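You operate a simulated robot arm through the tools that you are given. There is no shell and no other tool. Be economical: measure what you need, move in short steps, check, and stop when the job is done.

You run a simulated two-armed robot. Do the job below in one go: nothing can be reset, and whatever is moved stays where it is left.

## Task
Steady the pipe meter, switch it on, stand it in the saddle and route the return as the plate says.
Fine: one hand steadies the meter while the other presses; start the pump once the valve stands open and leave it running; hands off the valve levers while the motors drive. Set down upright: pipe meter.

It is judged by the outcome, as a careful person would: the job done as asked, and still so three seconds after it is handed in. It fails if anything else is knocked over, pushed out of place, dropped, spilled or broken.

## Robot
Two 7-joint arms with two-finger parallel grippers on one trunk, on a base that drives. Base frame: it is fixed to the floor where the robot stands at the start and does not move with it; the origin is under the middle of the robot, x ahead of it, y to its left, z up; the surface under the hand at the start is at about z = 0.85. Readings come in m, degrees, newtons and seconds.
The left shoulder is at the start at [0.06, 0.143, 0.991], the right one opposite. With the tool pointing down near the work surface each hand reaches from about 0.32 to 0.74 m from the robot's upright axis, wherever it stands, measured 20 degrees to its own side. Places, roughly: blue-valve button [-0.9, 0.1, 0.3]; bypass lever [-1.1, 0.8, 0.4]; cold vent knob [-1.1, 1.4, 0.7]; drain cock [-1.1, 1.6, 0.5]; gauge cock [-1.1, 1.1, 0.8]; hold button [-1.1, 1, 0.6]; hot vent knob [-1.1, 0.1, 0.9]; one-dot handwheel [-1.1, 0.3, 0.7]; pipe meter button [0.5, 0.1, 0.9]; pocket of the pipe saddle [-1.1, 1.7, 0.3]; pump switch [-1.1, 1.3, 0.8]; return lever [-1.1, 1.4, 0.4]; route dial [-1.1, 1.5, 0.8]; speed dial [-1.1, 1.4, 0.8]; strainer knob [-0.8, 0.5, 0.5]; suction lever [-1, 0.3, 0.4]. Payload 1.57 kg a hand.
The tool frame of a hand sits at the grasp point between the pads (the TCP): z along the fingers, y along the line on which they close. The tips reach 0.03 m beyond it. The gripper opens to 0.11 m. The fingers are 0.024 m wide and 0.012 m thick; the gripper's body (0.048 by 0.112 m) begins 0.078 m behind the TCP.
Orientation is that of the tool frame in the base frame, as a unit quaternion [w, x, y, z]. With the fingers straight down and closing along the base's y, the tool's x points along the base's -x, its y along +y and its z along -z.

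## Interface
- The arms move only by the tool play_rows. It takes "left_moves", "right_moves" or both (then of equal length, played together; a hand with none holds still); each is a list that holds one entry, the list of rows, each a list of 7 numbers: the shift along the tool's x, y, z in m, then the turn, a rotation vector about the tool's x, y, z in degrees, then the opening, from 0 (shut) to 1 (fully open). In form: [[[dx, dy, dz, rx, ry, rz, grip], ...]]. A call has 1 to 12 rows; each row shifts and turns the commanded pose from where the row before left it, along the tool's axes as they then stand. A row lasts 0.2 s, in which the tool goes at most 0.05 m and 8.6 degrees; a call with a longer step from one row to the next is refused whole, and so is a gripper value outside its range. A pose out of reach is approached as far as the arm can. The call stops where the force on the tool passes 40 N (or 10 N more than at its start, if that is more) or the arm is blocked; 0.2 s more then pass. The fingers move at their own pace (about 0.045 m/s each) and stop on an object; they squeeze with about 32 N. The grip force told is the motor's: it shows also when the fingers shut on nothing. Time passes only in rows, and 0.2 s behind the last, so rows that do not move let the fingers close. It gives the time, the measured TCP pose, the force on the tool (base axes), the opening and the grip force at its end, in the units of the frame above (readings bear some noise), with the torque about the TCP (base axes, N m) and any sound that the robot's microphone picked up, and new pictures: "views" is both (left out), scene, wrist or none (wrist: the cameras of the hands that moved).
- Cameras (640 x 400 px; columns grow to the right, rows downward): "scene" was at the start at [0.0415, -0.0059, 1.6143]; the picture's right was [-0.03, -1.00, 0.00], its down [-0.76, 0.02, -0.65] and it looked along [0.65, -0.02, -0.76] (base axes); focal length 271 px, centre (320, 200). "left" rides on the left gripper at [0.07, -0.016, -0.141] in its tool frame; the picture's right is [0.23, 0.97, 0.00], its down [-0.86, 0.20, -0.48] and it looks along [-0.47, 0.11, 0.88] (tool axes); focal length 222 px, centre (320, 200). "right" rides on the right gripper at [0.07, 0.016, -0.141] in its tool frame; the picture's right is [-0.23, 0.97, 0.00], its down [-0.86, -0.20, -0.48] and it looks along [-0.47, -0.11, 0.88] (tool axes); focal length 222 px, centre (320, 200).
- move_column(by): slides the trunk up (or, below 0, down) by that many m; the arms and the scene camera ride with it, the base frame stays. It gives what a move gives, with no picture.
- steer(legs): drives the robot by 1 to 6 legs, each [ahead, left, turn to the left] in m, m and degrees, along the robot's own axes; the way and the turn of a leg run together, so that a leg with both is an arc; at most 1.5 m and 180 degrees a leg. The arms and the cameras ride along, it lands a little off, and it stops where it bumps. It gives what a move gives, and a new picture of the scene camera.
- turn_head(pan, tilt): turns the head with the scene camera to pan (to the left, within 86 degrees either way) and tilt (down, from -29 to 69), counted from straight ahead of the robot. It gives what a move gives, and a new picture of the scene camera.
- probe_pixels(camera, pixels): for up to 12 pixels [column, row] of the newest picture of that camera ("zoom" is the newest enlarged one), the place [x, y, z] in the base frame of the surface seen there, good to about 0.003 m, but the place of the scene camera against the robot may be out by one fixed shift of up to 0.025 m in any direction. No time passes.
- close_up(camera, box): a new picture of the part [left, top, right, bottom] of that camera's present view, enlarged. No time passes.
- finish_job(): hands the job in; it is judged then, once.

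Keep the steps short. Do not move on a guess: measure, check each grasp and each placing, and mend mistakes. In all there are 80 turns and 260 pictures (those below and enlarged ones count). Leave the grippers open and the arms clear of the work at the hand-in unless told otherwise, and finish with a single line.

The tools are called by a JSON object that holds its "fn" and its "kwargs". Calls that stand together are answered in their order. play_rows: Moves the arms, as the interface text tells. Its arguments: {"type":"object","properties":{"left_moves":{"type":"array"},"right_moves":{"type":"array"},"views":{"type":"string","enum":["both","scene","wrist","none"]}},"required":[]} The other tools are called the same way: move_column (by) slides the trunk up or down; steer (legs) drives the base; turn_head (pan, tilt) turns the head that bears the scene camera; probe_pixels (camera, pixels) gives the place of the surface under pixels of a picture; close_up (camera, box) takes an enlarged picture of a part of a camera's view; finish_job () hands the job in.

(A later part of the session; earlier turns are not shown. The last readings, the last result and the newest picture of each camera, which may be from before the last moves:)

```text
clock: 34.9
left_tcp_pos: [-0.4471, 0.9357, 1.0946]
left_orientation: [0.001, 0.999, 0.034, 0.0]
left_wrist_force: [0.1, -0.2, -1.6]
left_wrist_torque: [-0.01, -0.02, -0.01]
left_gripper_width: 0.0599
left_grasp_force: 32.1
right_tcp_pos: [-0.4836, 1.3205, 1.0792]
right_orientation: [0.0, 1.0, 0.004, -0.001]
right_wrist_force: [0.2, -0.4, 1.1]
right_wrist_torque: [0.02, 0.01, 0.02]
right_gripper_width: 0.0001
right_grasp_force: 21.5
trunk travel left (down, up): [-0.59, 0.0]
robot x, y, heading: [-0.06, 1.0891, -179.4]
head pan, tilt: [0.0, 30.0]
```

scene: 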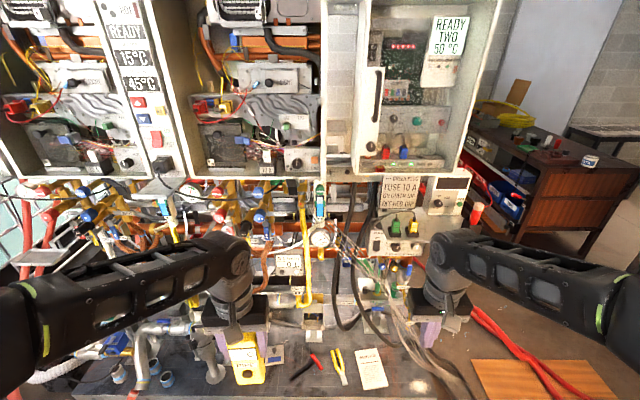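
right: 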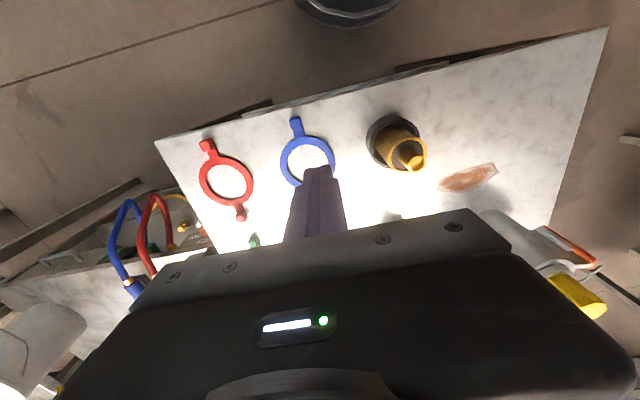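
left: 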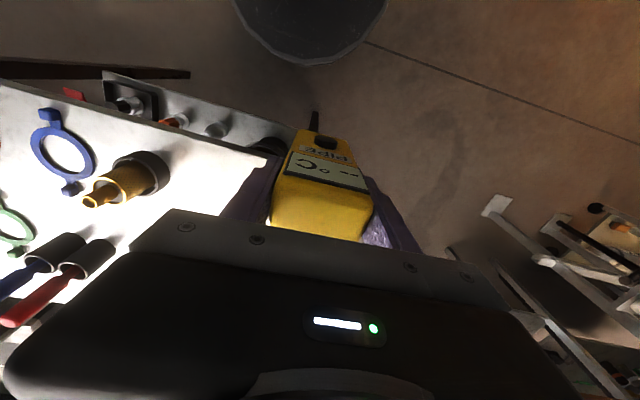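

I'm facing the rig. I'll enlarge the plates and the region with the levers.

{"fn": "close_up", "kwargs": {"camera": "scene", "box": [340, 160, 500, 270]}}

{"fn": "close_up", "kwargs": {"camera": "scene", "box": [240, 180, 400, 280]}}

{"fn": "close_up", "kwargs": {"camera": "scene", "box": [40, 170, 250, 300]}}

{"fn": "close_up", "kwargs": {"camera": "scene", "box": [260, 240, 440, 400]}}

{"fn": "close_up", "kwargs": {"camera": "scene", "box": [360, 0, 500, 90]}}

{"fn": "close_up", "kwargs": {"camera": "scene", "box": [0, 0, 330, 180]}}

```text
3.64 times, centred on (420, 215) of scene
```

zoom: 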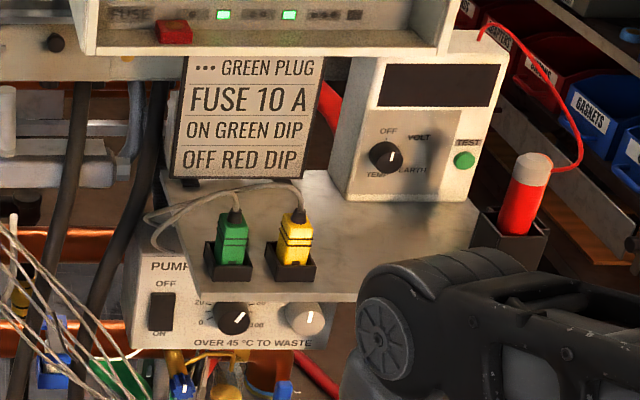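

```text
4.00 times, centred on (320, 230) of scene
```

zoom: 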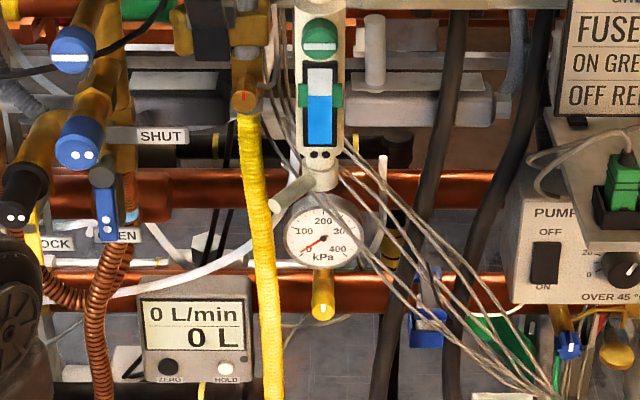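

```text
3.05 times, centred on (145, 235) of scene
```

zoom: 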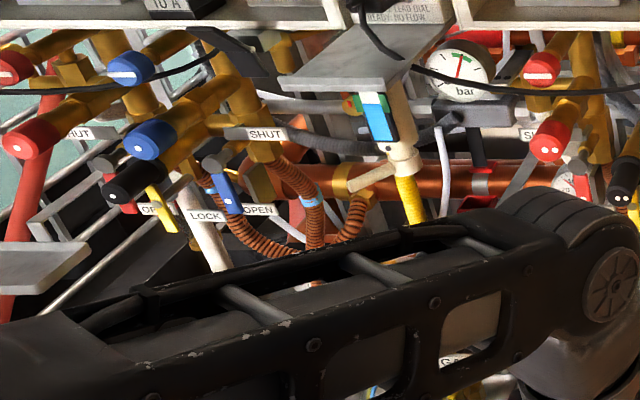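

```text
2.50 times, centred on (350, 320) of scene
```

zoom: 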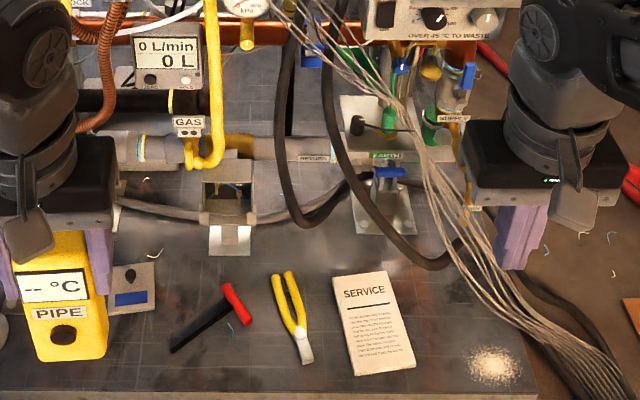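

```text
4.44 times, centred on (430, 45) of scene
```

zoom: 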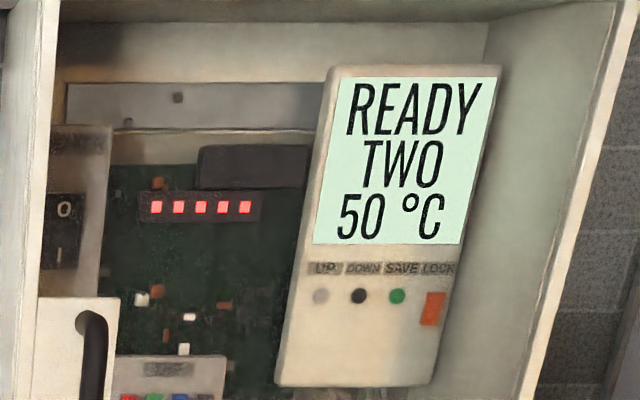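

```text
1.94 times, centred on (165, 90) of scene
```

zoom: 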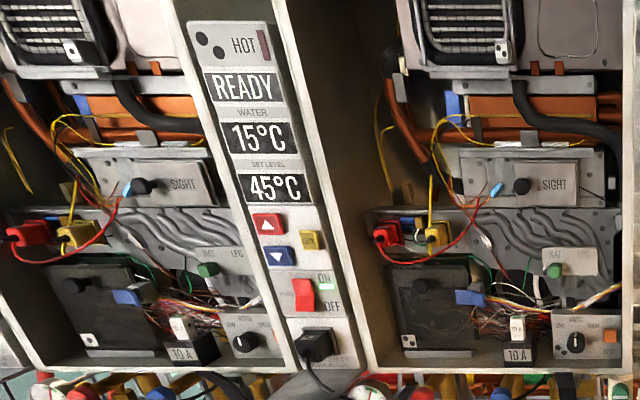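

The plate on the pump box reads "OVER 45 °C TO WASTE". It has a pump switch, a speed dial and a route dial. I'll look right to find the saddle near y=1.7, z=0.3.

{"fn": "turn_head", "kwargs": {"pan": -25, "tilt": 40}}

{"fn": "close_up", "kwargs": {"camera": "scene", "box": [180, 120, 420, 270]}}

{"fn": "close_up", "kwargs": {"camera": "scene", "box": [230, 200, 390, 300]}}

```text
clock: 35.8
left_tcp_pos: [-0.4476, 0.9351, 1.0957]
left_orientation: [0.0, 0.999, 0.034, 0.0]
left_wrist_force: [-1.2, -0.2, -1.2]
left_wrist_torque: [0.04, 0.0, -0.01]
left_gripper_width: 0.0596
left_grasp_force: 32.1
right_tcp_pos: [-0.4836, 1.3212, 1.0795]
right_orientation: [0.0, 1.0, 0.003, 0.0]
right_wrist_force: [0.4, -1.0, 0.6]
right_wrist_torque: [-0.01, -0.04, 0.02]
right_gripper_width: 0.0003
right_grasp_force: 21.4
trunk travel left (down, up): [-0.59, 0.0]
robot x, y, heading: [-0.0588, 1.0937, -179.6]
head pan, tilt: [-25.0, 40.0]
```

scene: 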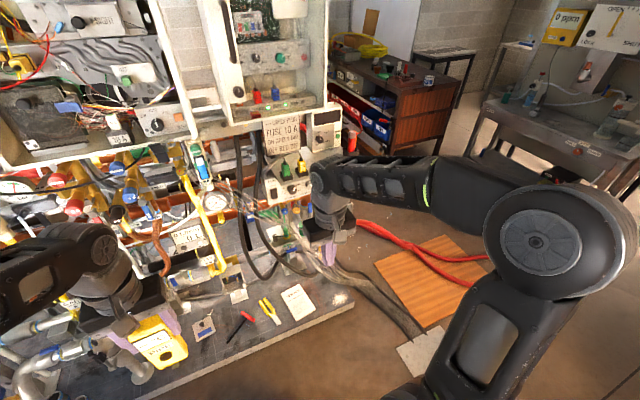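

```text
2.67 times, centred on (300, 195) of scene
```

zoom: 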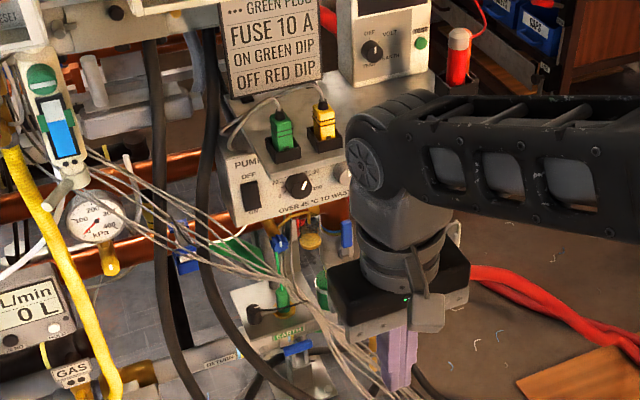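

```text
4.00 times, centred on (310, 250) of scene
```

zoom: 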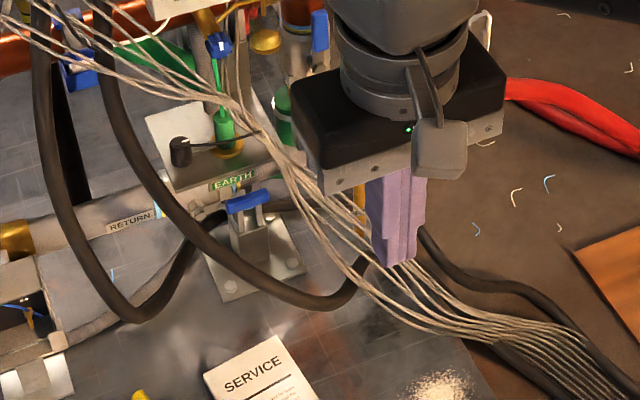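

The return lever is the blue one on the pipe marked RETURN. The saddle is hidden behind the right arm, so I'll drive 0.45 m to the right and look again.

{"fn": "steer", "kwargs": {"legs": [[0, -0.45, 0]]}}

{"fn": "turn_head", "kwargs": {"pan": 0, "tilt": 38}}

{"fn": "close_up", "kwargs": {"camera": "scene", "box": [220, 160, 420, 285]}}

{"fn": "close_up", "kwargs": {"camera": "scene", "box": [240, 230, 400, 330]}}

```text
clock: 38.5
left_tcp_pos: [-0.4501, 1.387, 1.0952]
left_orientation: [0.0, 0.999, 0.034, 0.0]
left_wrist_force: [-0.3, -0.1, -2.7]
left_wrist_torque: [-0.01, -0.02, 0.0]
left_gripper_width: 0.0595
left_grasp_force: 32.2
right_tcp_pos: [-0.4871, 1.7723, 1.079]
right_orientation: [0.0, 1.0, 0.002, 0.0]
right_wrist_force: [-0.4, -0.1, -0.6]
right_wrist_torque: [-0.01, -0.02, 0.0]
right_gripper_width: 0.0001
right_grasp_force: 21.5
trunk travel left (down, up): [-0.59, 0.0]
robot x, y, heading: [-0.0623, 1.5397, -179.9]
head pan, tilt: [-25.0, 40.0]
```

scene: 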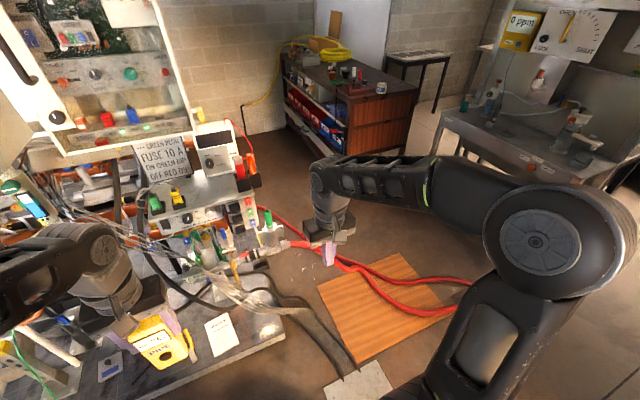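

```text
clock: 39.4
left_tcp_pos: [-0.4504, 1.3853, 1.094]
left_orientation: [0.0, 0.999, 0.034, 0.0]
left_wrist_force: [1.1, -0.5, -1.4]
left_wrist_torque: [0.0, 0.01, -0.01]
left_gripper_width: 0.0595
left_grasp_force: 32.0
right_tcp_pos: [-0.4858, 1.7715, 1.0784]
right_orientation: [-0.001, 1.0, 0.002, 0.0]
right_wrist_force: [-0.1, -0.4, -0.8]
right_wrist_torque: [0.01, 0.0, 0.02]
right_gripper_width: 0.0004
right_grasp_force: 21.3
trunk travel left (down, up): [-0.59, 0.0]
robot x, y, heading: [-0.0617, 1.5422, -179.8]
head pan, tilt: [0.0, 38.0]
```

scene: 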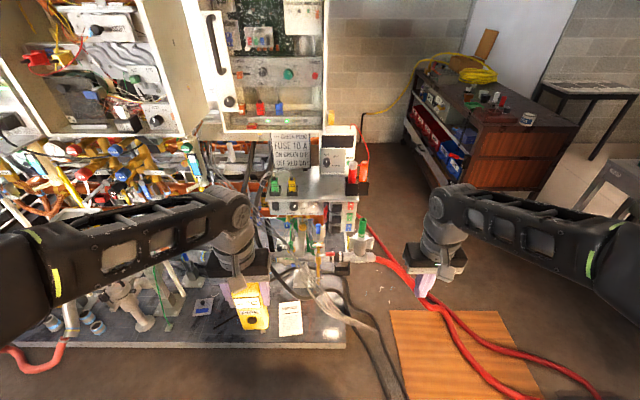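

```text
3.20 times, centred on (320, 222) of scene
```

zoom: 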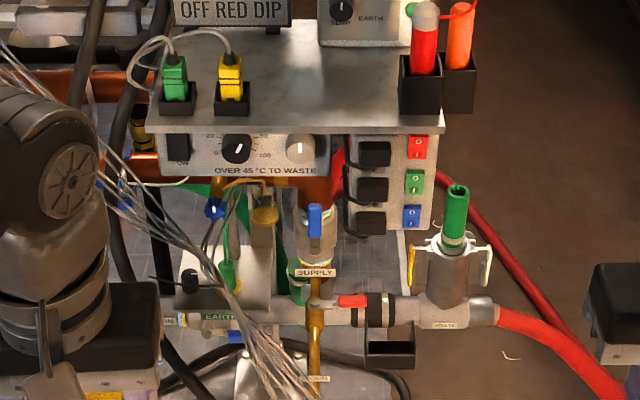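

```text
4.00 times, centred on (320, 280) of scene
```

zoom: 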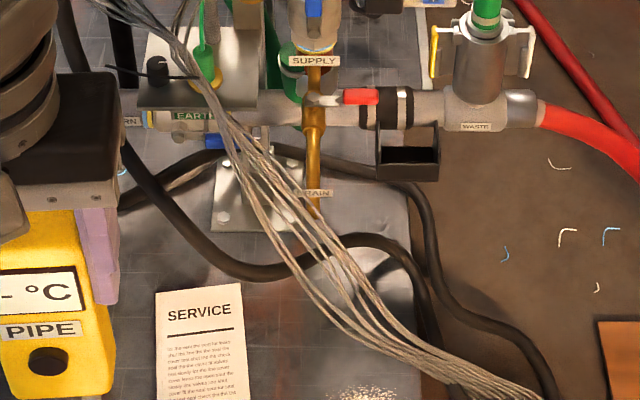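

The saddle pocket is the black box on the pipe beside WASTE, at zoom (405,150). I'll probe it, the controls and the wire bundle, and enlarge both areas for detail.

{"fn": "probe_pixels", "kwargs": {"camera": "zoom", "pixels": [[378, 132], [437, 132], [378, 166], [437, 166], [407, 148], [392, 108], [300, 240], [330, 290], [360, 97], [240, 150], [480, 70], [430, 370]]}}

{"fn": "close_up", "kwargs": {"camera": "scene", "box": [325, 210, 389, 250]}}

{"fn": "close_up", "kwargs": {"camera": "scene", "box": [256, 190, 352, 250]}}

{"fn": "probe_pixels", "kwargs": {"camera": "scene", "pixels": [[275, 206], [294, 206], [314, 206], [304, 214], [340, 200]]}}

```text
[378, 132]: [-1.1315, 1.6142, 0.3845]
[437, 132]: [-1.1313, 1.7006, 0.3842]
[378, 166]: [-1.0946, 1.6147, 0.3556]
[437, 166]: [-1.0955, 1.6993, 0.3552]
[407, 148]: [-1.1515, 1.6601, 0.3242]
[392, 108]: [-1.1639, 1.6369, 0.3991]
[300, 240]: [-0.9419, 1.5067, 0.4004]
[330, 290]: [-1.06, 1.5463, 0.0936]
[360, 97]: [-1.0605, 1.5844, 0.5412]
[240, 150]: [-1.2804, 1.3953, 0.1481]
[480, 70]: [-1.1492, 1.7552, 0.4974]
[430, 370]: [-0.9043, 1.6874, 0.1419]
```

```text
10.00 times, centred on (357, 230) of scene
```

zoom: 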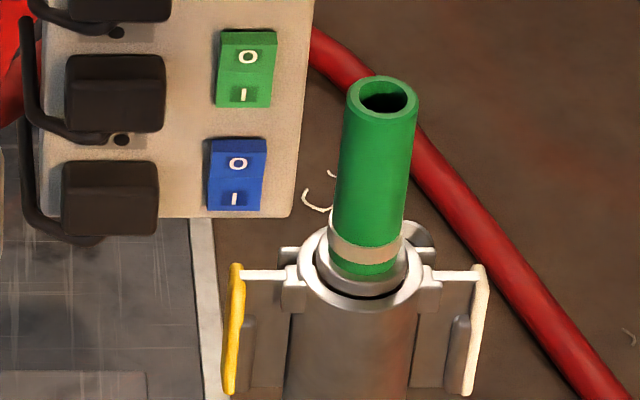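

```text
6.67 times, centred on (304, 220) of scene
```

zoom: 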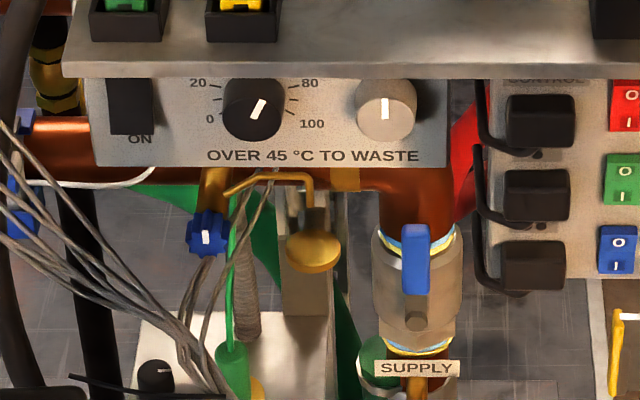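

```text
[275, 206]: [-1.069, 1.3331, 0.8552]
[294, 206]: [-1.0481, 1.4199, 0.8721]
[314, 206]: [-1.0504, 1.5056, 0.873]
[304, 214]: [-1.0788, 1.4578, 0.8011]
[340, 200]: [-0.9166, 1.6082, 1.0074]
```

The control box with three switches may overhang the saddle. I'll probe its corners and the shelf's, plus the waste valve.

{"fn": "probe_pixels", "kwargs": {"camera": "scene", "pixels": [[353, 230], [330, 230], [355, 212], [328, 212], [354, 218], [348, 234], [356, 200], [290, 198], [362, 220], [362, 240], [348, 225], [375, 240]]}}

{"fn": "close_up", "kwargs": {"camera": "scene", "box": [265, 110, 385, 270]}}

```text
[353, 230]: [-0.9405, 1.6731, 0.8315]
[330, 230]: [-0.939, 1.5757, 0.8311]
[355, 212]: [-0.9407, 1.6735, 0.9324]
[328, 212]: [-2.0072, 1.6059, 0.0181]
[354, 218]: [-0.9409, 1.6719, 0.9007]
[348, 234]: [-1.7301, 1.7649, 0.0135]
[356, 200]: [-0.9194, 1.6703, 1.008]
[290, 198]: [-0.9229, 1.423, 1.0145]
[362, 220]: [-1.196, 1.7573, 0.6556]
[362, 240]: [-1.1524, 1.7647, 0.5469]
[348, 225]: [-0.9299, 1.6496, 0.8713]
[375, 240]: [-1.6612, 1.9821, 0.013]
```

```text
2.50 times, centred on (325, 190) of scene
```

zoom: 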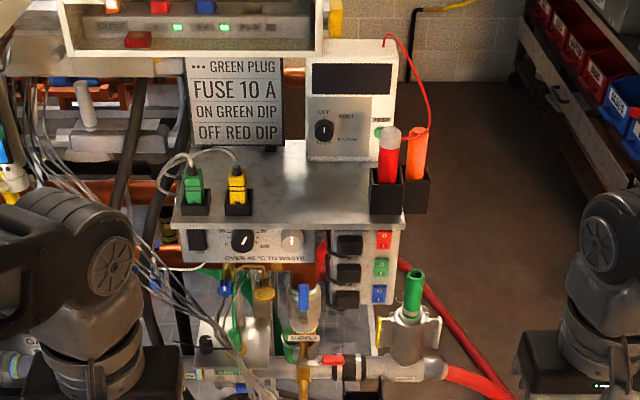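

Next I'll check the waste valve bracket, and the floor cables against the place where I need to stand.

{"fn": "probe_pixels", "kwargs": {"camera": "scene", "pixels": [[348.3, 238], [348.2, 243], [348.2, 248], [373, 240], [370, 320], [375, 360], [400, 395], [350, 300], [345, 345], [400, 320], [410, 395], [320, 340]]}}

{"fn": "turn_head", "kwargs": {"pan": 0, "tilt": 65}}

```text
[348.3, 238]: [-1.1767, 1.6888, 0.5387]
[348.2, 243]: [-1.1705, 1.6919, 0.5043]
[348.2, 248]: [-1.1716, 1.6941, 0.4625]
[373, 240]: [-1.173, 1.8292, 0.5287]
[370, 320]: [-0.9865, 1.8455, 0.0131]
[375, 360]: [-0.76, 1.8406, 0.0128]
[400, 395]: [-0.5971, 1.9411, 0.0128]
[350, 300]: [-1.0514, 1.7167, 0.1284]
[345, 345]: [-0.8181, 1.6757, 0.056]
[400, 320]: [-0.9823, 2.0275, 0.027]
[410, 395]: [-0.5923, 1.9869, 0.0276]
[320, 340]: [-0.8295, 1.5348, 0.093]
```

```text
clock: 40.3
left_tcp_pos: [-0.4513, 1.3855, 1.0961]
left_orientation: [0.001, 0.999, 0.033, 0.001]
left_wrist_force: [0.2, -0.7, -2.2]
left_wrist_torque: [0.0, 0.0, -0.01]
left_gripper_width: 0.0598
left_grasp_force: 32.1
right_tcp_pos: [-0.4866, 1.7722, 1.0785]
right_orientation: [0.0, 1.0, 0.003, 0.0]
right_wrist_force: [0.4, 0.2, -0.2]
right_wrist_torque: [-0.02, -0.01, -0.03]
right_gripper_width: 0.0002
right_grasp_force: 21.0
trunk travel left (down, up): [-0.59, 0.0]
robot x, y, heading: [-0.0623, 1.5413, -179.5]
head pan, tilt: [0.0, 65.0]
```

scene: 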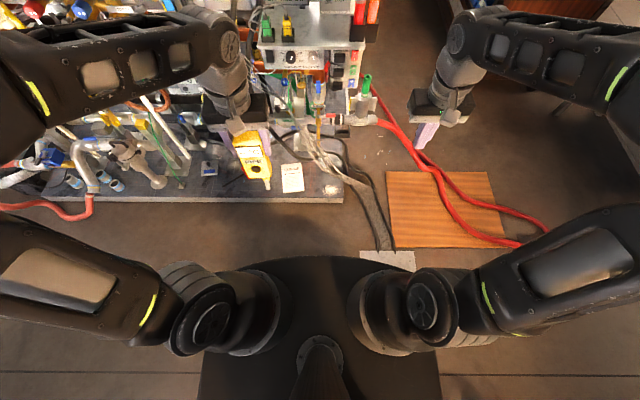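

I'll measure the base's own outline against the platform edge and cables to see how far it can go.

{"fn": "probe_pixels", "kwargs": {"camera": "scene", "pixels": [[315, 259], [240, 280], [205, 360], [435, 360], [390, 270], [315, 204], [380, 235], [350, 180], [390, 252], [414, 262], [340, 200], [362, 254]]}}

{"fn": "close_up", "kwargs": {"camera": "scene", "box": [230, 100, 430, 270]}}

```text
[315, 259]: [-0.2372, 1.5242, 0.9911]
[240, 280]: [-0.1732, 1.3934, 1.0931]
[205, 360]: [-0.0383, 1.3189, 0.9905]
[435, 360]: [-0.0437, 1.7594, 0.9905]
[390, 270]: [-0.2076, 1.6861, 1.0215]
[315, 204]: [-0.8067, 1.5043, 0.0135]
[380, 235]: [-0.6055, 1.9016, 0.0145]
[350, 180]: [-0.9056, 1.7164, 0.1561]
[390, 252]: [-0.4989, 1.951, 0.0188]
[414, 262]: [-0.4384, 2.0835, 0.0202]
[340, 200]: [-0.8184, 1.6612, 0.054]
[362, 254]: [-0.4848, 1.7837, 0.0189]
```

```text
2.35 times, centred on (330, 185) of scene
```

zoom: 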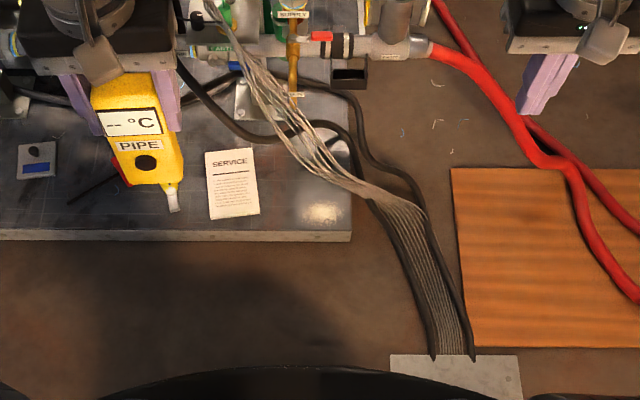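

The black plate I see is the shoulder deck, so the base is hidden below it. The control box overhangs the saddle with its bottom at z≈0.8, so I need exact pocket dimensions. I'll drive ahead 0.28 m, clear of cables, and use the wrist cameras.

{"fn": "steer", "kwargs": {"legs": [[0.28, 0.05, 0]]}}

{"fn": "close_up", "kwargs": {"camera": "right", "box": [0, 0, 640, 400]}}

```text
clock: 42.3
left_tcp_pos: [-0.729, 1.334, 1.0938]
left_orientation: [0.0, 0.999, 0.033, 0.0]
left_wrist_force: [-0.7, 0.9, -2.6]
left_wrist_torque: [0.03, -0.01, 0.0]
left_gripper_width: 0.0593
left_grasp_force: 31.9
right_tcp_pos: [-0.7647, 1.72, 1.0782]
right_orientation: [0.0, 1.0, 0.001, 0.0]
right_wrist_force: [-0.5, 0.1, 0.1]
right_wrist_torque: [0.05, -0.02, 0.04]
right_gripper_width: 0.0
right_grasp_force: 21.2
trunk travel left (down, up): [-0.59, 0.0]
robot x, y, heading: [-0.3406, 1.488, -179.6]
head pan, tilt: [0.0, 65.0]
```

scene: 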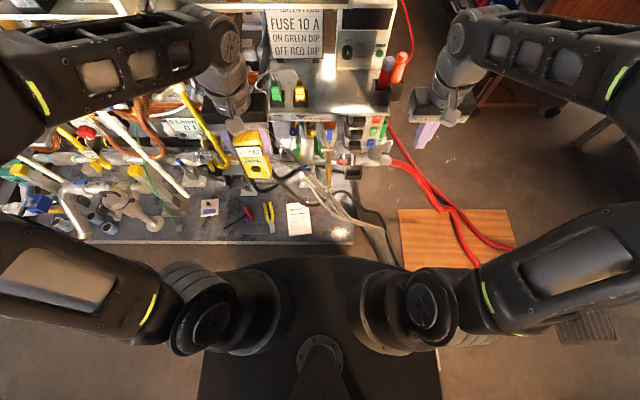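

```text
1.00 times, centred on (320, 200) of right (not enlarged: the box is as wide or as high as the picture)
```

zoom: 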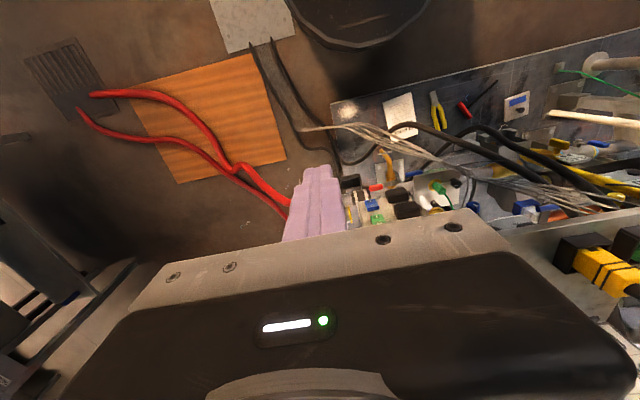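

The space below the hands is free because they are in front of the platform edge. I'll lower the trunk 0.45 m and look at the saddle from the right wrist camera.

{"fn": "move_column", "kwargs": {"by": -0.45}}

{"fn": "close_up", "kwargs": {"camera": "right", "box": [260, 60, 580, 260]}}

{"fn": "turn_head", "kwargs": {"pan": -10, "tilt": 45}}

```text
refused: -0.45 is not a number from -0.4 to 0.4
```

```text
2.00 times, centred on (420, 160) of right
```

zoom: 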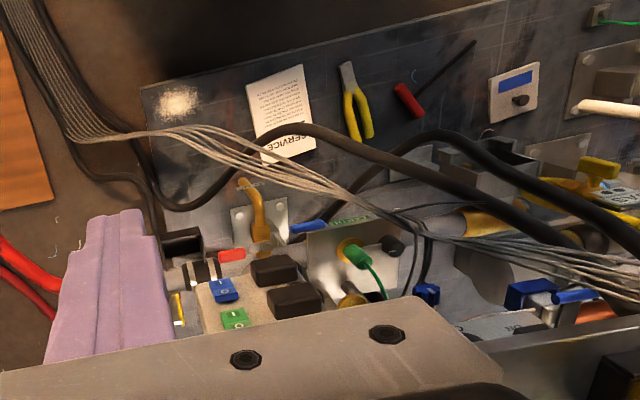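

```text
clock: 43.1
left_tcp_pos: [-0.7284, 1.3354, 1.0945]
left_orientation: [0.0, 0.999, 0.033, 0.0]
left_wrist_force: [0.4, -0.3, -1.1]
left_wrist_torque: [0.03, -0.02, 0.02]
left_gripper_width: 0.06
left_grasp_force: 31.9
right_tcp_pos: [-0.7646, 1.7201, 1.0783]
right_orientation: [-0.001, 1.0, 0.002, -0.001]
right_wrist_force: [0.9, -0.5, 0.4]
right_wrist_torque: [0.01, -0.01, 0.0]
right_gripper_width: 0.0
right_grasp_force: 21.5
trunk travel left (down, up): [-0.59, 0.0]
robot x, y, heading: [-0.3422, 1.4875, -179.8]
head pan, tilt: [-10.0, 45.0]
```

scene: 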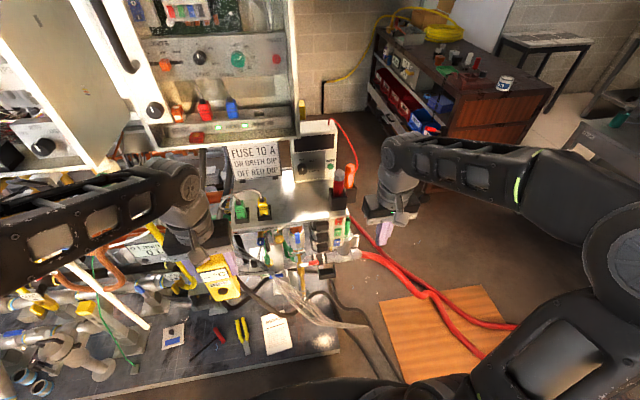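

The column accepts at most 0.4 m per call, so I'll lower it 0.4.

{"fn": "move_column", "kwargs": {"by": -0.4}}

{"fn": "close_up", "kwargs": {"camera": "right", "box": [0, 0, 640, 400]}}

{"fn": "close_up", "kwargs": {"camera": "scene", "box": [200, 60, 520, 260]}}

```text
clock: 47.0
left_tcp_pos: [-0.728, 1.3343, 0.6952]
left_orientation: [0.0, 0.999, 0.033, 0.0]
left_wrist_force: [0.1, -1.0, -2.3]
left_wrist_torque: [0.0, -0.03, 0.02]
left_gripper_width: 0.0599
left_grasp_force: 32.1
right_tcp_pos: [-0.7637, 1.7209, 0.6778]
right_orientation: [0.0, 1.0, 0.002, 0.0]
right_wrist_force: [0.8, 0.2, -0.6]
right_wrist_torque: [0.01, 0.03, 0.01]
right_gripper_width: 0.0001
right_grasp_force: 21.2
trunk travel left (down, up): [-0.19, 0.4]
robot x, y, heading: [-0.3447, 1.4868, -179.3]
head pan, tilt: [-10.0, 45.0]
```

```text
1.00 times, centred on (320, 200) of right (not enlarged: the box is as wide or as high as the picture)
```

zoom: 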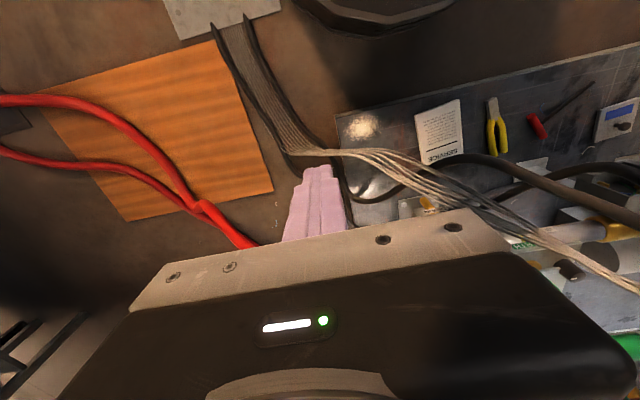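

```text
2.00 times, centred on (360, 160) of scene
```

zoom: 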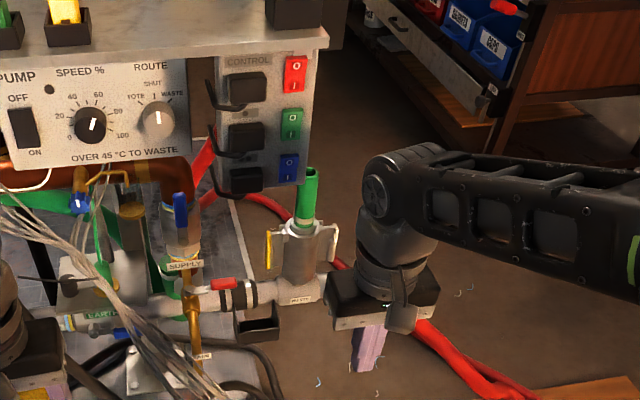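

Now I can read the route dial: TOTE, SHUT and WASTE, currently at SHUT. I'll enlarge the saddle and the dial panel and probe the pocket edges.

{"fn": "close_up", "kwargs": {"camera": "scene", "box": [190, 70, 350, 170]}}

{"fn": "close_up", "kwargs": {"camera": "scene", "box": [290, 190, 386, 250]}}

```text
4.00 times, centred on (270, 120) of scene
```

zoom: 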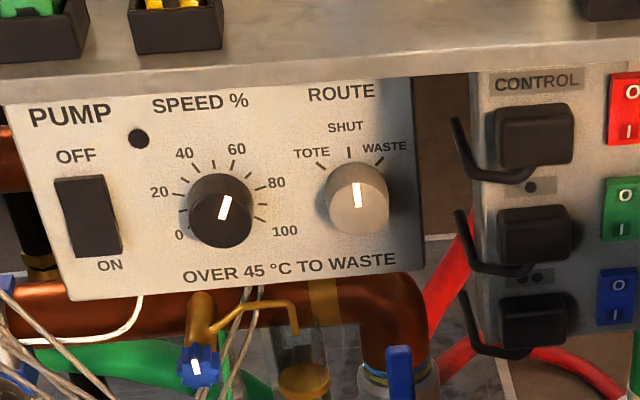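

```text
6.67 times, centred on (338, 220) of scene
```

zoom: 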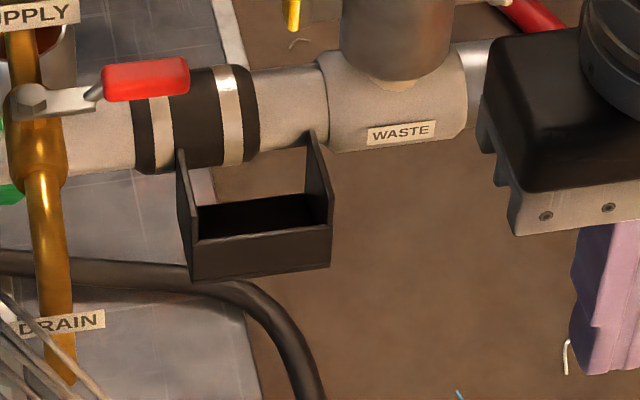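

The pocket has a low front wall and side cheeks that slope up to the pipe. I'll probe its corners.

{"fn": "probe_pixels", "kwargs": {"camera": "zoom", "pixels": [[194, 245], [330, 232], [192, 272], [327, 262], [182, 160], [316, 140], [262, 212], [262, 230], [262, 240], [196, 80], [225, 170], [300, 170]]}}

{"fn": "close_up", "kwargs": {"camera": "scene", "box": [312, 205, 344, 235]}}

```text
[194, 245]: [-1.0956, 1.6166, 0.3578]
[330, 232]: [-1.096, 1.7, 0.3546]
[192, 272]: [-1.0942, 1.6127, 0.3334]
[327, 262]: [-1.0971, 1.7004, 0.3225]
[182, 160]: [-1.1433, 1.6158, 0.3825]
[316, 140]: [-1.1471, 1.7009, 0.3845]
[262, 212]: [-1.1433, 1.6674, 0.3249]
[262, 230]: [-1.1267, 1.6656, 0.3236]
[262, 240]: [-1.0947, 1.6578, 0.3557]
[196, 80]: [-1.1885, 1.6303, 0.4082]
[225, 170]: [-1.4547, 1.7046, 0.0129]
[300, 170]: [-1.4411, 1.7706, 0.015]
```

```text
13.33 times, centred on (328, 220) of scene
```

zoom: 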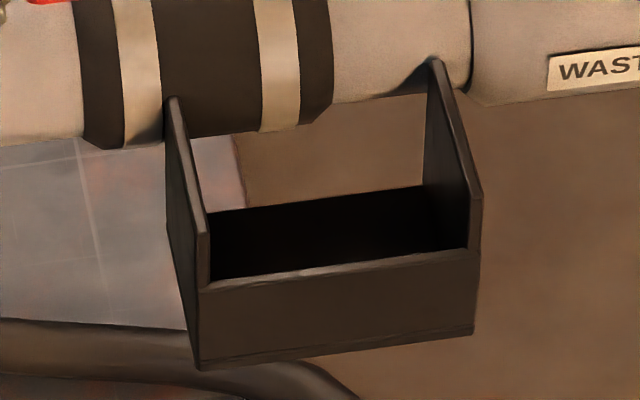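

True pocket dimensions: inner width about 0.08, floor 0.324 (reading), front rim +0.033, rear cheeks +0.06. Approaching from above with the left arm would bring its forearm through the wires. I'd rather regrip from the front with the right hand, using the clear shelf on top of the pump box as a stand. First I'll check the base outline from the right camera to see how close I can stand.

{"fn": "probe_pixels", "kwargs": {"camera": "right", "pixels": [[330, 15], [380, 30], [420, 22], [370, 5], [345, 25], [342, 110], [300, 150]]}}

{"fn": "move_column", "kwargs": {"by": 0.4}}

{"fn": "turn_head", "kwargs": {"pan": -10, "tilt": 50}}

{"fn": "close_up", "kwargs": {"camera": "scene", "box": [190, 90, 390, 240]}}

```text
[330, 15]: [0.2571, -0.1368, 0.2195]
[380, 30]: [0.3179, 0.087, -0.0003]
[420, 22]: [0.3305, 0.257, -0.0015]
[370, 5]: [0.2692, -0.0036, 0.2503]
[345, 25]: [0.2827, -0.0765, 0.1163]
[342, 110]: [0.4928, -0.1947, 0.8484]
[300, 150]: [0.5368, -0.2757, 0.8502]
```

```text
clock: 50.8
left_tcp_pos: [-0.728, 1.3343, 1.0946]
left_orientation: [0.0, 0.999, 0.033, 0.0]
left_wrist_force: [0.2, -0.2, -1.2]
left_wrist_torque: [-0.03, 0.01, -0.03]
left_gripper_width: 0.0596
left_grasp_force: 32.1
right_tcp_pos: [-0.7641, 1.7193, 1.0786]
right_orientation: [0.0, 1.0, 0.001, -0.001]
right_wrist_force: [-0.4, -0.1, 0.0]
right_wrist_torque: [0.0, -0.01, -0.01]
right_gripper_width: 0.0003
right_grasp_force: 21.5
trunk travel left (down, up): [-0.59, 0.0]
robot x, y, heading: [-0.3412, 1.4887, -179.6]
head pan, tilt: [-10.0, 45.0]
```

```text
clock: 51.4
left_tcp_pos: [-0.7288, 1.3349, 1.0957]
left_orientation: [0.001, 0.999, 0.032, 0.0]
left_wrist_force: [0.1, 0.4, -1.9]
left_wrist_torque: [0.03, 0.02, -0.01]
left_gripper_width: 0.06
left_grasp_force: 32.0
right_tcp_pos: [-0.7635, 1.7205, 1.0785]
right_orientation: [0.0, 1.0, 0.002, -0.001]
right_wrist_force: [-0.6, -0.1, -0.1]
right_wrist_torque: [0.01, 0.03, -0.01]
right_gripper_width: 0.0
right_grasp_force: 21.9
trunk travel left (down, up): [-0.59, 0.0]
robot x, y, heading: [-0.3443, 1.487, -179.6]
head pan, tilt: [-10.0, 50.0]
```

scene: 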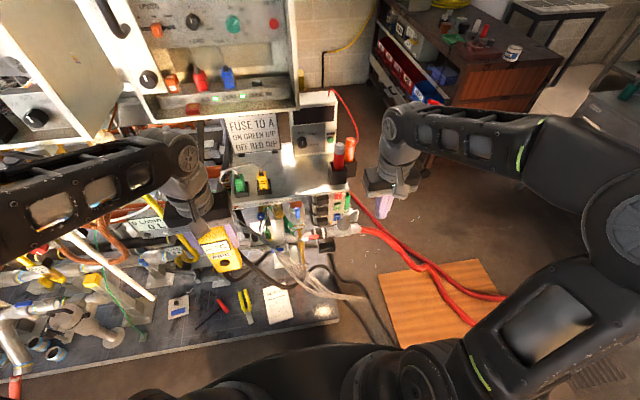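

```text
2.67 times, centred on (290, 165) of scene
```

zoom: 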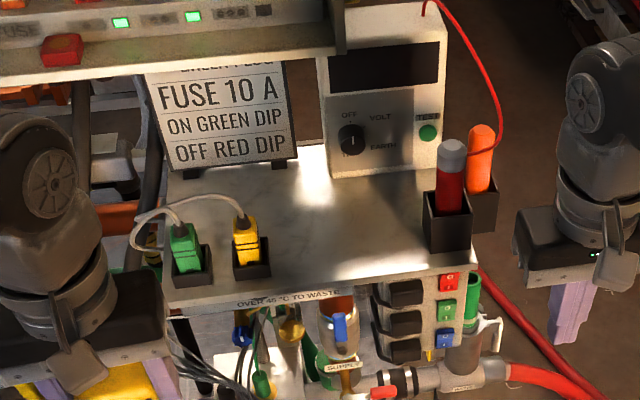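

The front of the base is 0.28 m ahead of centre, so I can stand at x≈−0.5. The shelf between the yellow plug and the probe tubes is free. I'll measure it.

{"fn": "probe_pixels", "kwargs": {"camera": "zoom", "pixels": [[345, 260], [345, 200], [345, 275], [425, 240], [270, 270], [330, 172], [400, 172], [345, 230], [300, 292], [265, 250], [440, 130]]}}

{"fn": "steer", "kwargs": {"legs": [[0.13, -0.06, 0]]}}

```text
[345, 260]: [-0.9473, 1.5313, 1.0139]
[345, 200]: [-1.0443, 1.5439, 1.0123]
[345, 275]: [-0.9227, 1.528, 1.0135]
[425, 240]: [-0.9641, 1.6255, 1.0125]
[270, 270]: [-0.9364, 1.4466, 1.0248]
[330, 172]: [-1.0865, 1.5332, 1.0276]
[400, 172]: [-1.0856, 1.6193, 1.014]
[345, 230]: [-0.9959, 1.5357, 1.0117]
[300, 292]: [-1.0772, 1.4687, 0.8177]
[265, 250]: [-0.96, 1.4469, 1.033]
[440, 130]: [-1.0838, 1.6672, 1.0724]
```

```text
clock: 52.8
left_tcp_pos: [-0.8578, 1.3942, 1.095]
left_orientation: [-0.001, 0.999, 0.034, 0.0]
left_wrist_force: [-1.1, 1.2, -0.9]
left_wrist_torque: [-0.03, -0.05, -0.04]
left_gripper_width: 0.0598
left_grasp_force: 32.5
right_tcp_pos: [-0.8942, 1.7798, 1.0784]
right_orientation: [0.0, 1.0, 0.002, 0.0]
right_wrist_force: [0.2, 0.0, 0.7]
right_wrist_torque: [0.01, -0.02, 0.0]
right_gripper_width: 0.0002
right_grasp_force: 21.4
trunk travel left (down, up): [-0.59, 0.0]
robot x, y, heading: [-0.4678, 1.5466, -179.7]
head pan, tilt: [-10.0, 50.0]
```

scene: 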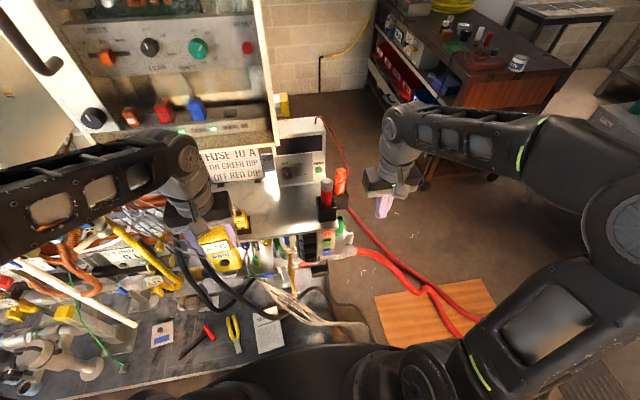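

The meter bottom (about 0.979) is slightly below the shelf top (about 1.0), so I must raise it first. I'll check whether the cabinet above the shelf leaves room for the wrist.

{"fn": "probe_pixels", "kwargs": {"camera": "scene", "pixels": [[278, 140], [200, 120], [240, 120], [230, 155], [270, 60], [300, 135], [265, 215], [330, 195], [245, 215], [295, 205]]}}

{"fn": "close_up", "kwargs": {"camera": "scene", "box": [160, 100, 360, 250]}}

```text
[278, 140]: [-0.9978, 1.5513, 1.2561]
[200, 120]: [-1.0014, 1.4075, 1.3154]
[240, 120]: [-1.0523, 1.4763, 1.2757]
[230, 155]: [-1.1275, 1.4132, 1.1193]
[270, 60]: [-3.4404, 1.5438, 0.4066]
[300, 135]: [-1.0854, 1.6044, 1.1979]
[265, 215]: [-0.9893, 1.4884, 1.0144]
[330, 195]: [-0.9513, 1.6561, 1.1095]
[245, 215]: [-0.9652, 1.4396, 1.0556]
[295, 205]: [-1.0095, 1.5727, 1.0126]
```

```text
2.67 times, centred on (260, 175) of scene
```

zoom: 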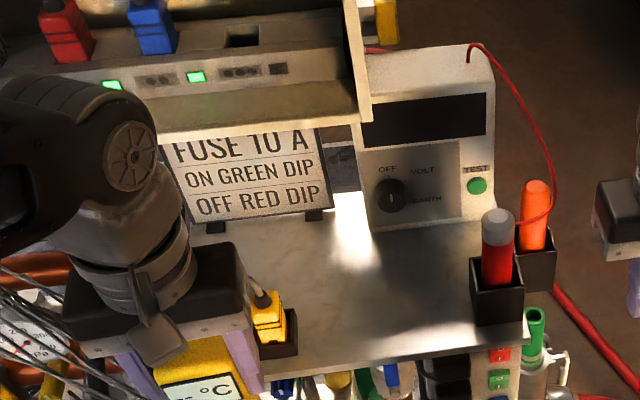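

The cabinet front (x≈−1.0, z>1.24) leaves too little wrist room for a top-down set-down on the shelf. Instead I'll pass the meter in free air to the right hand, pitched 60° from the front, so it can go into the saddle without overhead clearance. First I'll back off 0.35 m.

{"fn": "steer", "kwargs": {"legs": [[-0.35, 0.0, 0]]}}

{"fn": "turn_head", "kwargs": {"pan": 0, "tilt": 50}}

```text
clock: 55.1
left_tcp_pos: [-0.5033, 1.3944, 1.095]
left_orientation: [0.0, 0.999, 0.034, -0.001]
left_wrist_force: [0.3, 0.0, -1.2]
left_wrist_torque: [0.0, 0.01, -0.02]
left_gripper_width: 0.0596
left_grasp_force: 32.2
right_tcp_pos: [-0.5396, 1.781, 1.0797]
right_orientation: [0.0, 1.0, 0.003, -0.001]
right_wrist_force: [0.7, -0.2, 0.5]
right_wrist_torque: [-0.03, 0.0, 0.03]
right_gripper_width: 0.0
right_grasp_force: 20.6
trunk travel left (down, up): [-0.59, 0.0]
robot x, y, heading: [-0.1136, 1.5509, -179.6]
head pan, tilt: [-10.0, 50.0]
```

scene: 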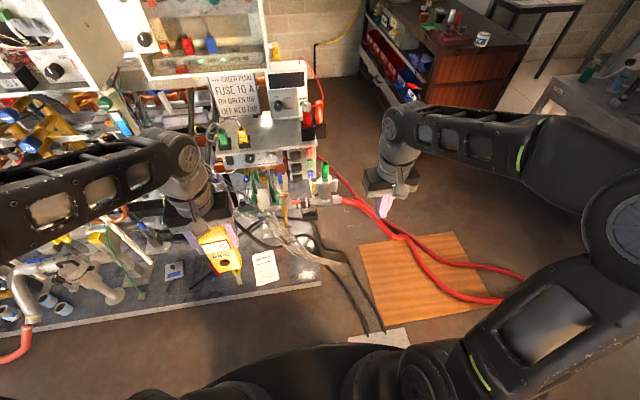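

```text
clock: 55.8
left_tcp_pos: [-0.5033, 1.3954, 1.0957]
left_orientation: [0.0, 0.999, 0.034, 0.0]
left_wrist_force: [0.9, 0.0, -1.8]
left_wrist_torque: [-0.03, 0.02, -0.01]
left_gripper_width: 0.0595
left_grasp_force: 32.1
right_tcp_pos: [-0.5394, 1.7819, 1.0787]
right_orientation: [0.0, 1.0, 0.004, -0.001]
right_wrist_force: [0.2, -0.3, 0.1]
right_wrist_torque: [0.0, 0.02, 0.02]
right_gripper_width: 0.0001
right_grasp_force: 20.9
trunk travel left (down, up): [-0.59, 0.0]
robot x, y, heading: [-0.1161, 1.549, -179.6]
head pan, tilt: [0.0, 50.0]
```

scene: 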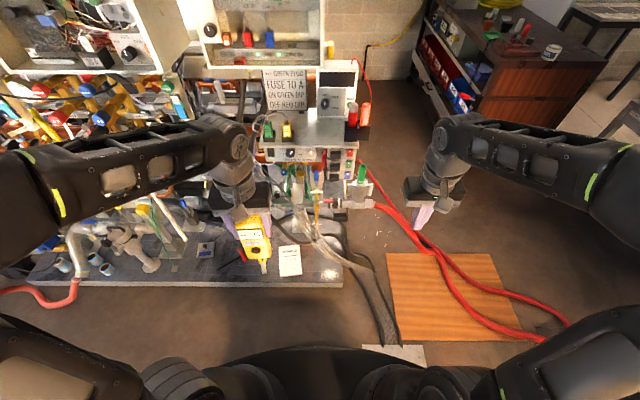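

The robot is at about (−0.114, 1.55). I'll lower the left hand to z≈0.965 and bring the meter in front of me at (−0.684, 1.52). Meanwhile the right hand moves forward, opens and pitches 60°.

{"fn": "play_rows", "kwargs": {"left_moves": [[[0, 0, 0.02, 0, 0, 3.9, 0.4], [0, 0, 0.0375, 0, 0, 0, 0.4], [0, 0, 0.0375, 0, 0, 0, 0.4], [0, 0, 0.035, 0, 0, 0, 0.4], [-0.03, -0.02, 0, 0, 0, 0, 0.4], [-0.03, -0.02, 0, 0, 0, 0, 0.4], [-0.03, -0.02, 0, 0, 0, 0, 0.4], [-0.03, -0.02, 0, 0, 0, 0, 0.4], [-0.03, -0.02, 0, 0, 0, 0, 0.4], [-0.031, -0.02, 0, 0, 0, 0, 0.4], [0, 0, 0, 0, 0, 0, 0.4]]], "right_moves": [[[-0.036, 0, 0.034, 0, 0, 0, 1], [-0.036, 0, 0.034, 0, 0, 0, 1], [-0.036, 0, 0.034, 0, 0, 0, 1], [-0.036, 0, 0.034, 0, 0, 0, 1], [0, 0, 0, 0, -8.57, 0, 1], [0, 0, 0, 0, -8.57, 0, 1], [0, 0, 0, 0, -8.57, 0, 1], [0, 0, 0, 0, -8.57, 0, 1], [0, 0, 0, 0, -8.57, 0, 1], [0, 0, 0, 0, -8.57, 0, 1], [0, 0, 0, 0, -8.58, 0, 1]]]}}

```text
clock: 58.2
left_tcp_pos: [-0.6859, 1.5153, 0.9639]
left_orientation: [0.0, 1.0, 0.0, 0.001]
left_wrist_force: [0.0, -0.4, -1.4]
left_wrist_torque: [0.0, -0.01, -0.04]
left_gripper_width: 0.0597
left_grasp_force: 31.9
right_tcp_pos: [-0.6841, 1.7795, 0.9424]
right_orientation: [0.001, 0.866, 0.003, -0.501]
right_wrist_force: [0.4, -0.1, 0.1]
right_wrist_torque: [-0.01, -0.01, -0.05]
right_gripper_width: 0.1102
right_grasp_force: 0.1
trunk travel left (down, up): [-0.59, 0.0]
robot x, y, heading: [-0.118, 1.5511, -179.7]
head pan, tilt: [0.0, 50.0]
```

scene: 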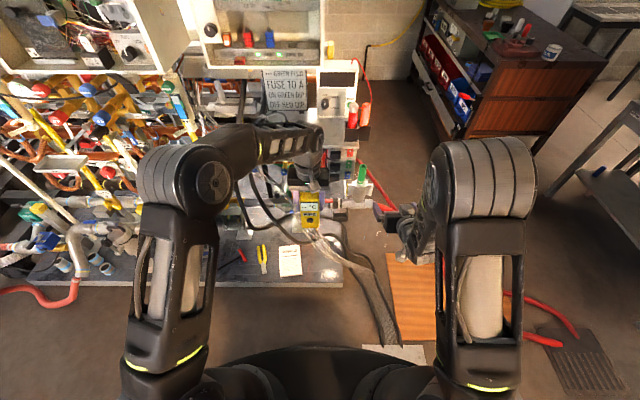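
right: 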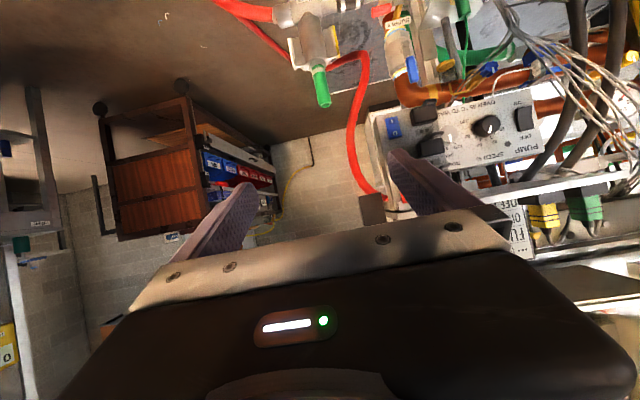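
left: 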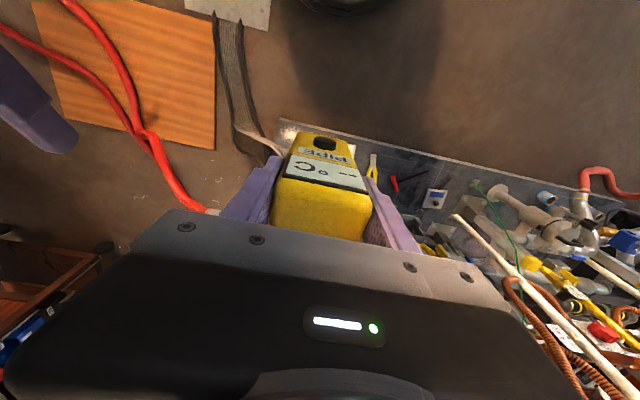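

The right hand is open and pitched 60°. I'll lower it beneath the meter's level and slide it across to y≈1.515, ready to come up around the meter.

{"fn": "play_rows", "kwargs": {"right_moves": [[[0.0347, 0, 0.02, 0, 0, 0, 1], [0.0347, 0, 0.02, 0, 0, 0, 1], [0.0347, 0, 0.02, 0, 0, 0, 1], [0.0347, 0, 0.02, 0, 0, 0, 1], [0, 0.044, 0, 0, 0, 0, 1], [0, 0.044, 0, 0, 0, 0, 1], [0, 0.044, 0, 0, 0, 0, 1], [0, 0.044, 0, 0, 0, 0, 1], [0, 0.044, 0, 0, 0, 0, 1], [0, 0.044, 0, 0, 0, 0, 1]]]}}

{"fn": "close_up", "kwargs": {"camera": "left", "box": [220, 80, 440, 220]}}

```text
clock: 60.4
left_tcp_pos: [-0.6855, 1.5148, 0.9643]
left_orientation: [0.0, 1.0, -0.001, 0.0]
left_wrist_force: [-0.1, -0.5, -2.5]
left_wrist_torque: [0.03, 0.02, -0.01]
left_gripper_width: 0.0599
left_grasp_force: 31.9
right_tcp_pos: [-0.6838, 1.5155, 0.783]
right_orientation: [0.0, 0.866, 0.002, -0.501]
right_wrist_force: [0.1, -0.2, -0.5]
right_wrist_torque: [0.0, 0.02, 0.0]
right_gripper_width: 0.11
right_grasp_force: 0.0
trunk travel left (down, up): [-0.59, 0.0]
robot x, y, heading: [-0.1168, 1.5511, -179.6]
head pan, tilt: [0.0, 50.0]
```

scene: 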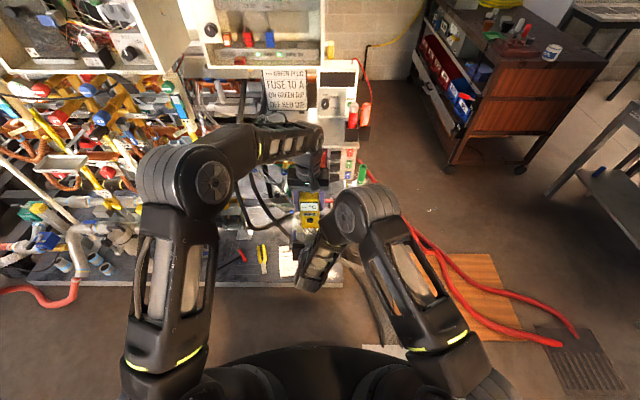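
right: 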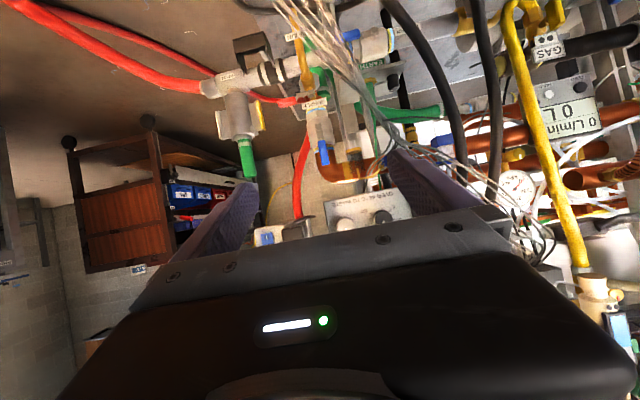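

```text
2.86 times, centred on (330, 150) of left
```

zoom: 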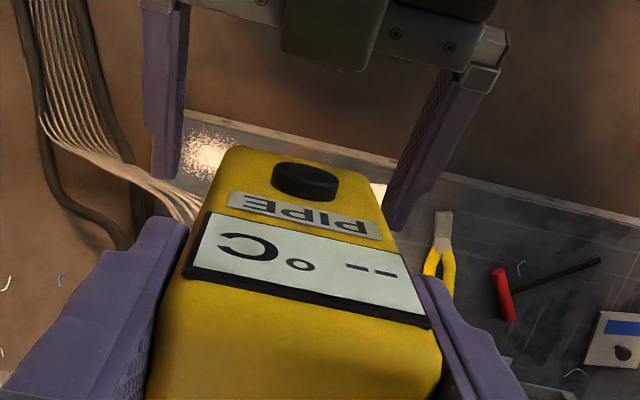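

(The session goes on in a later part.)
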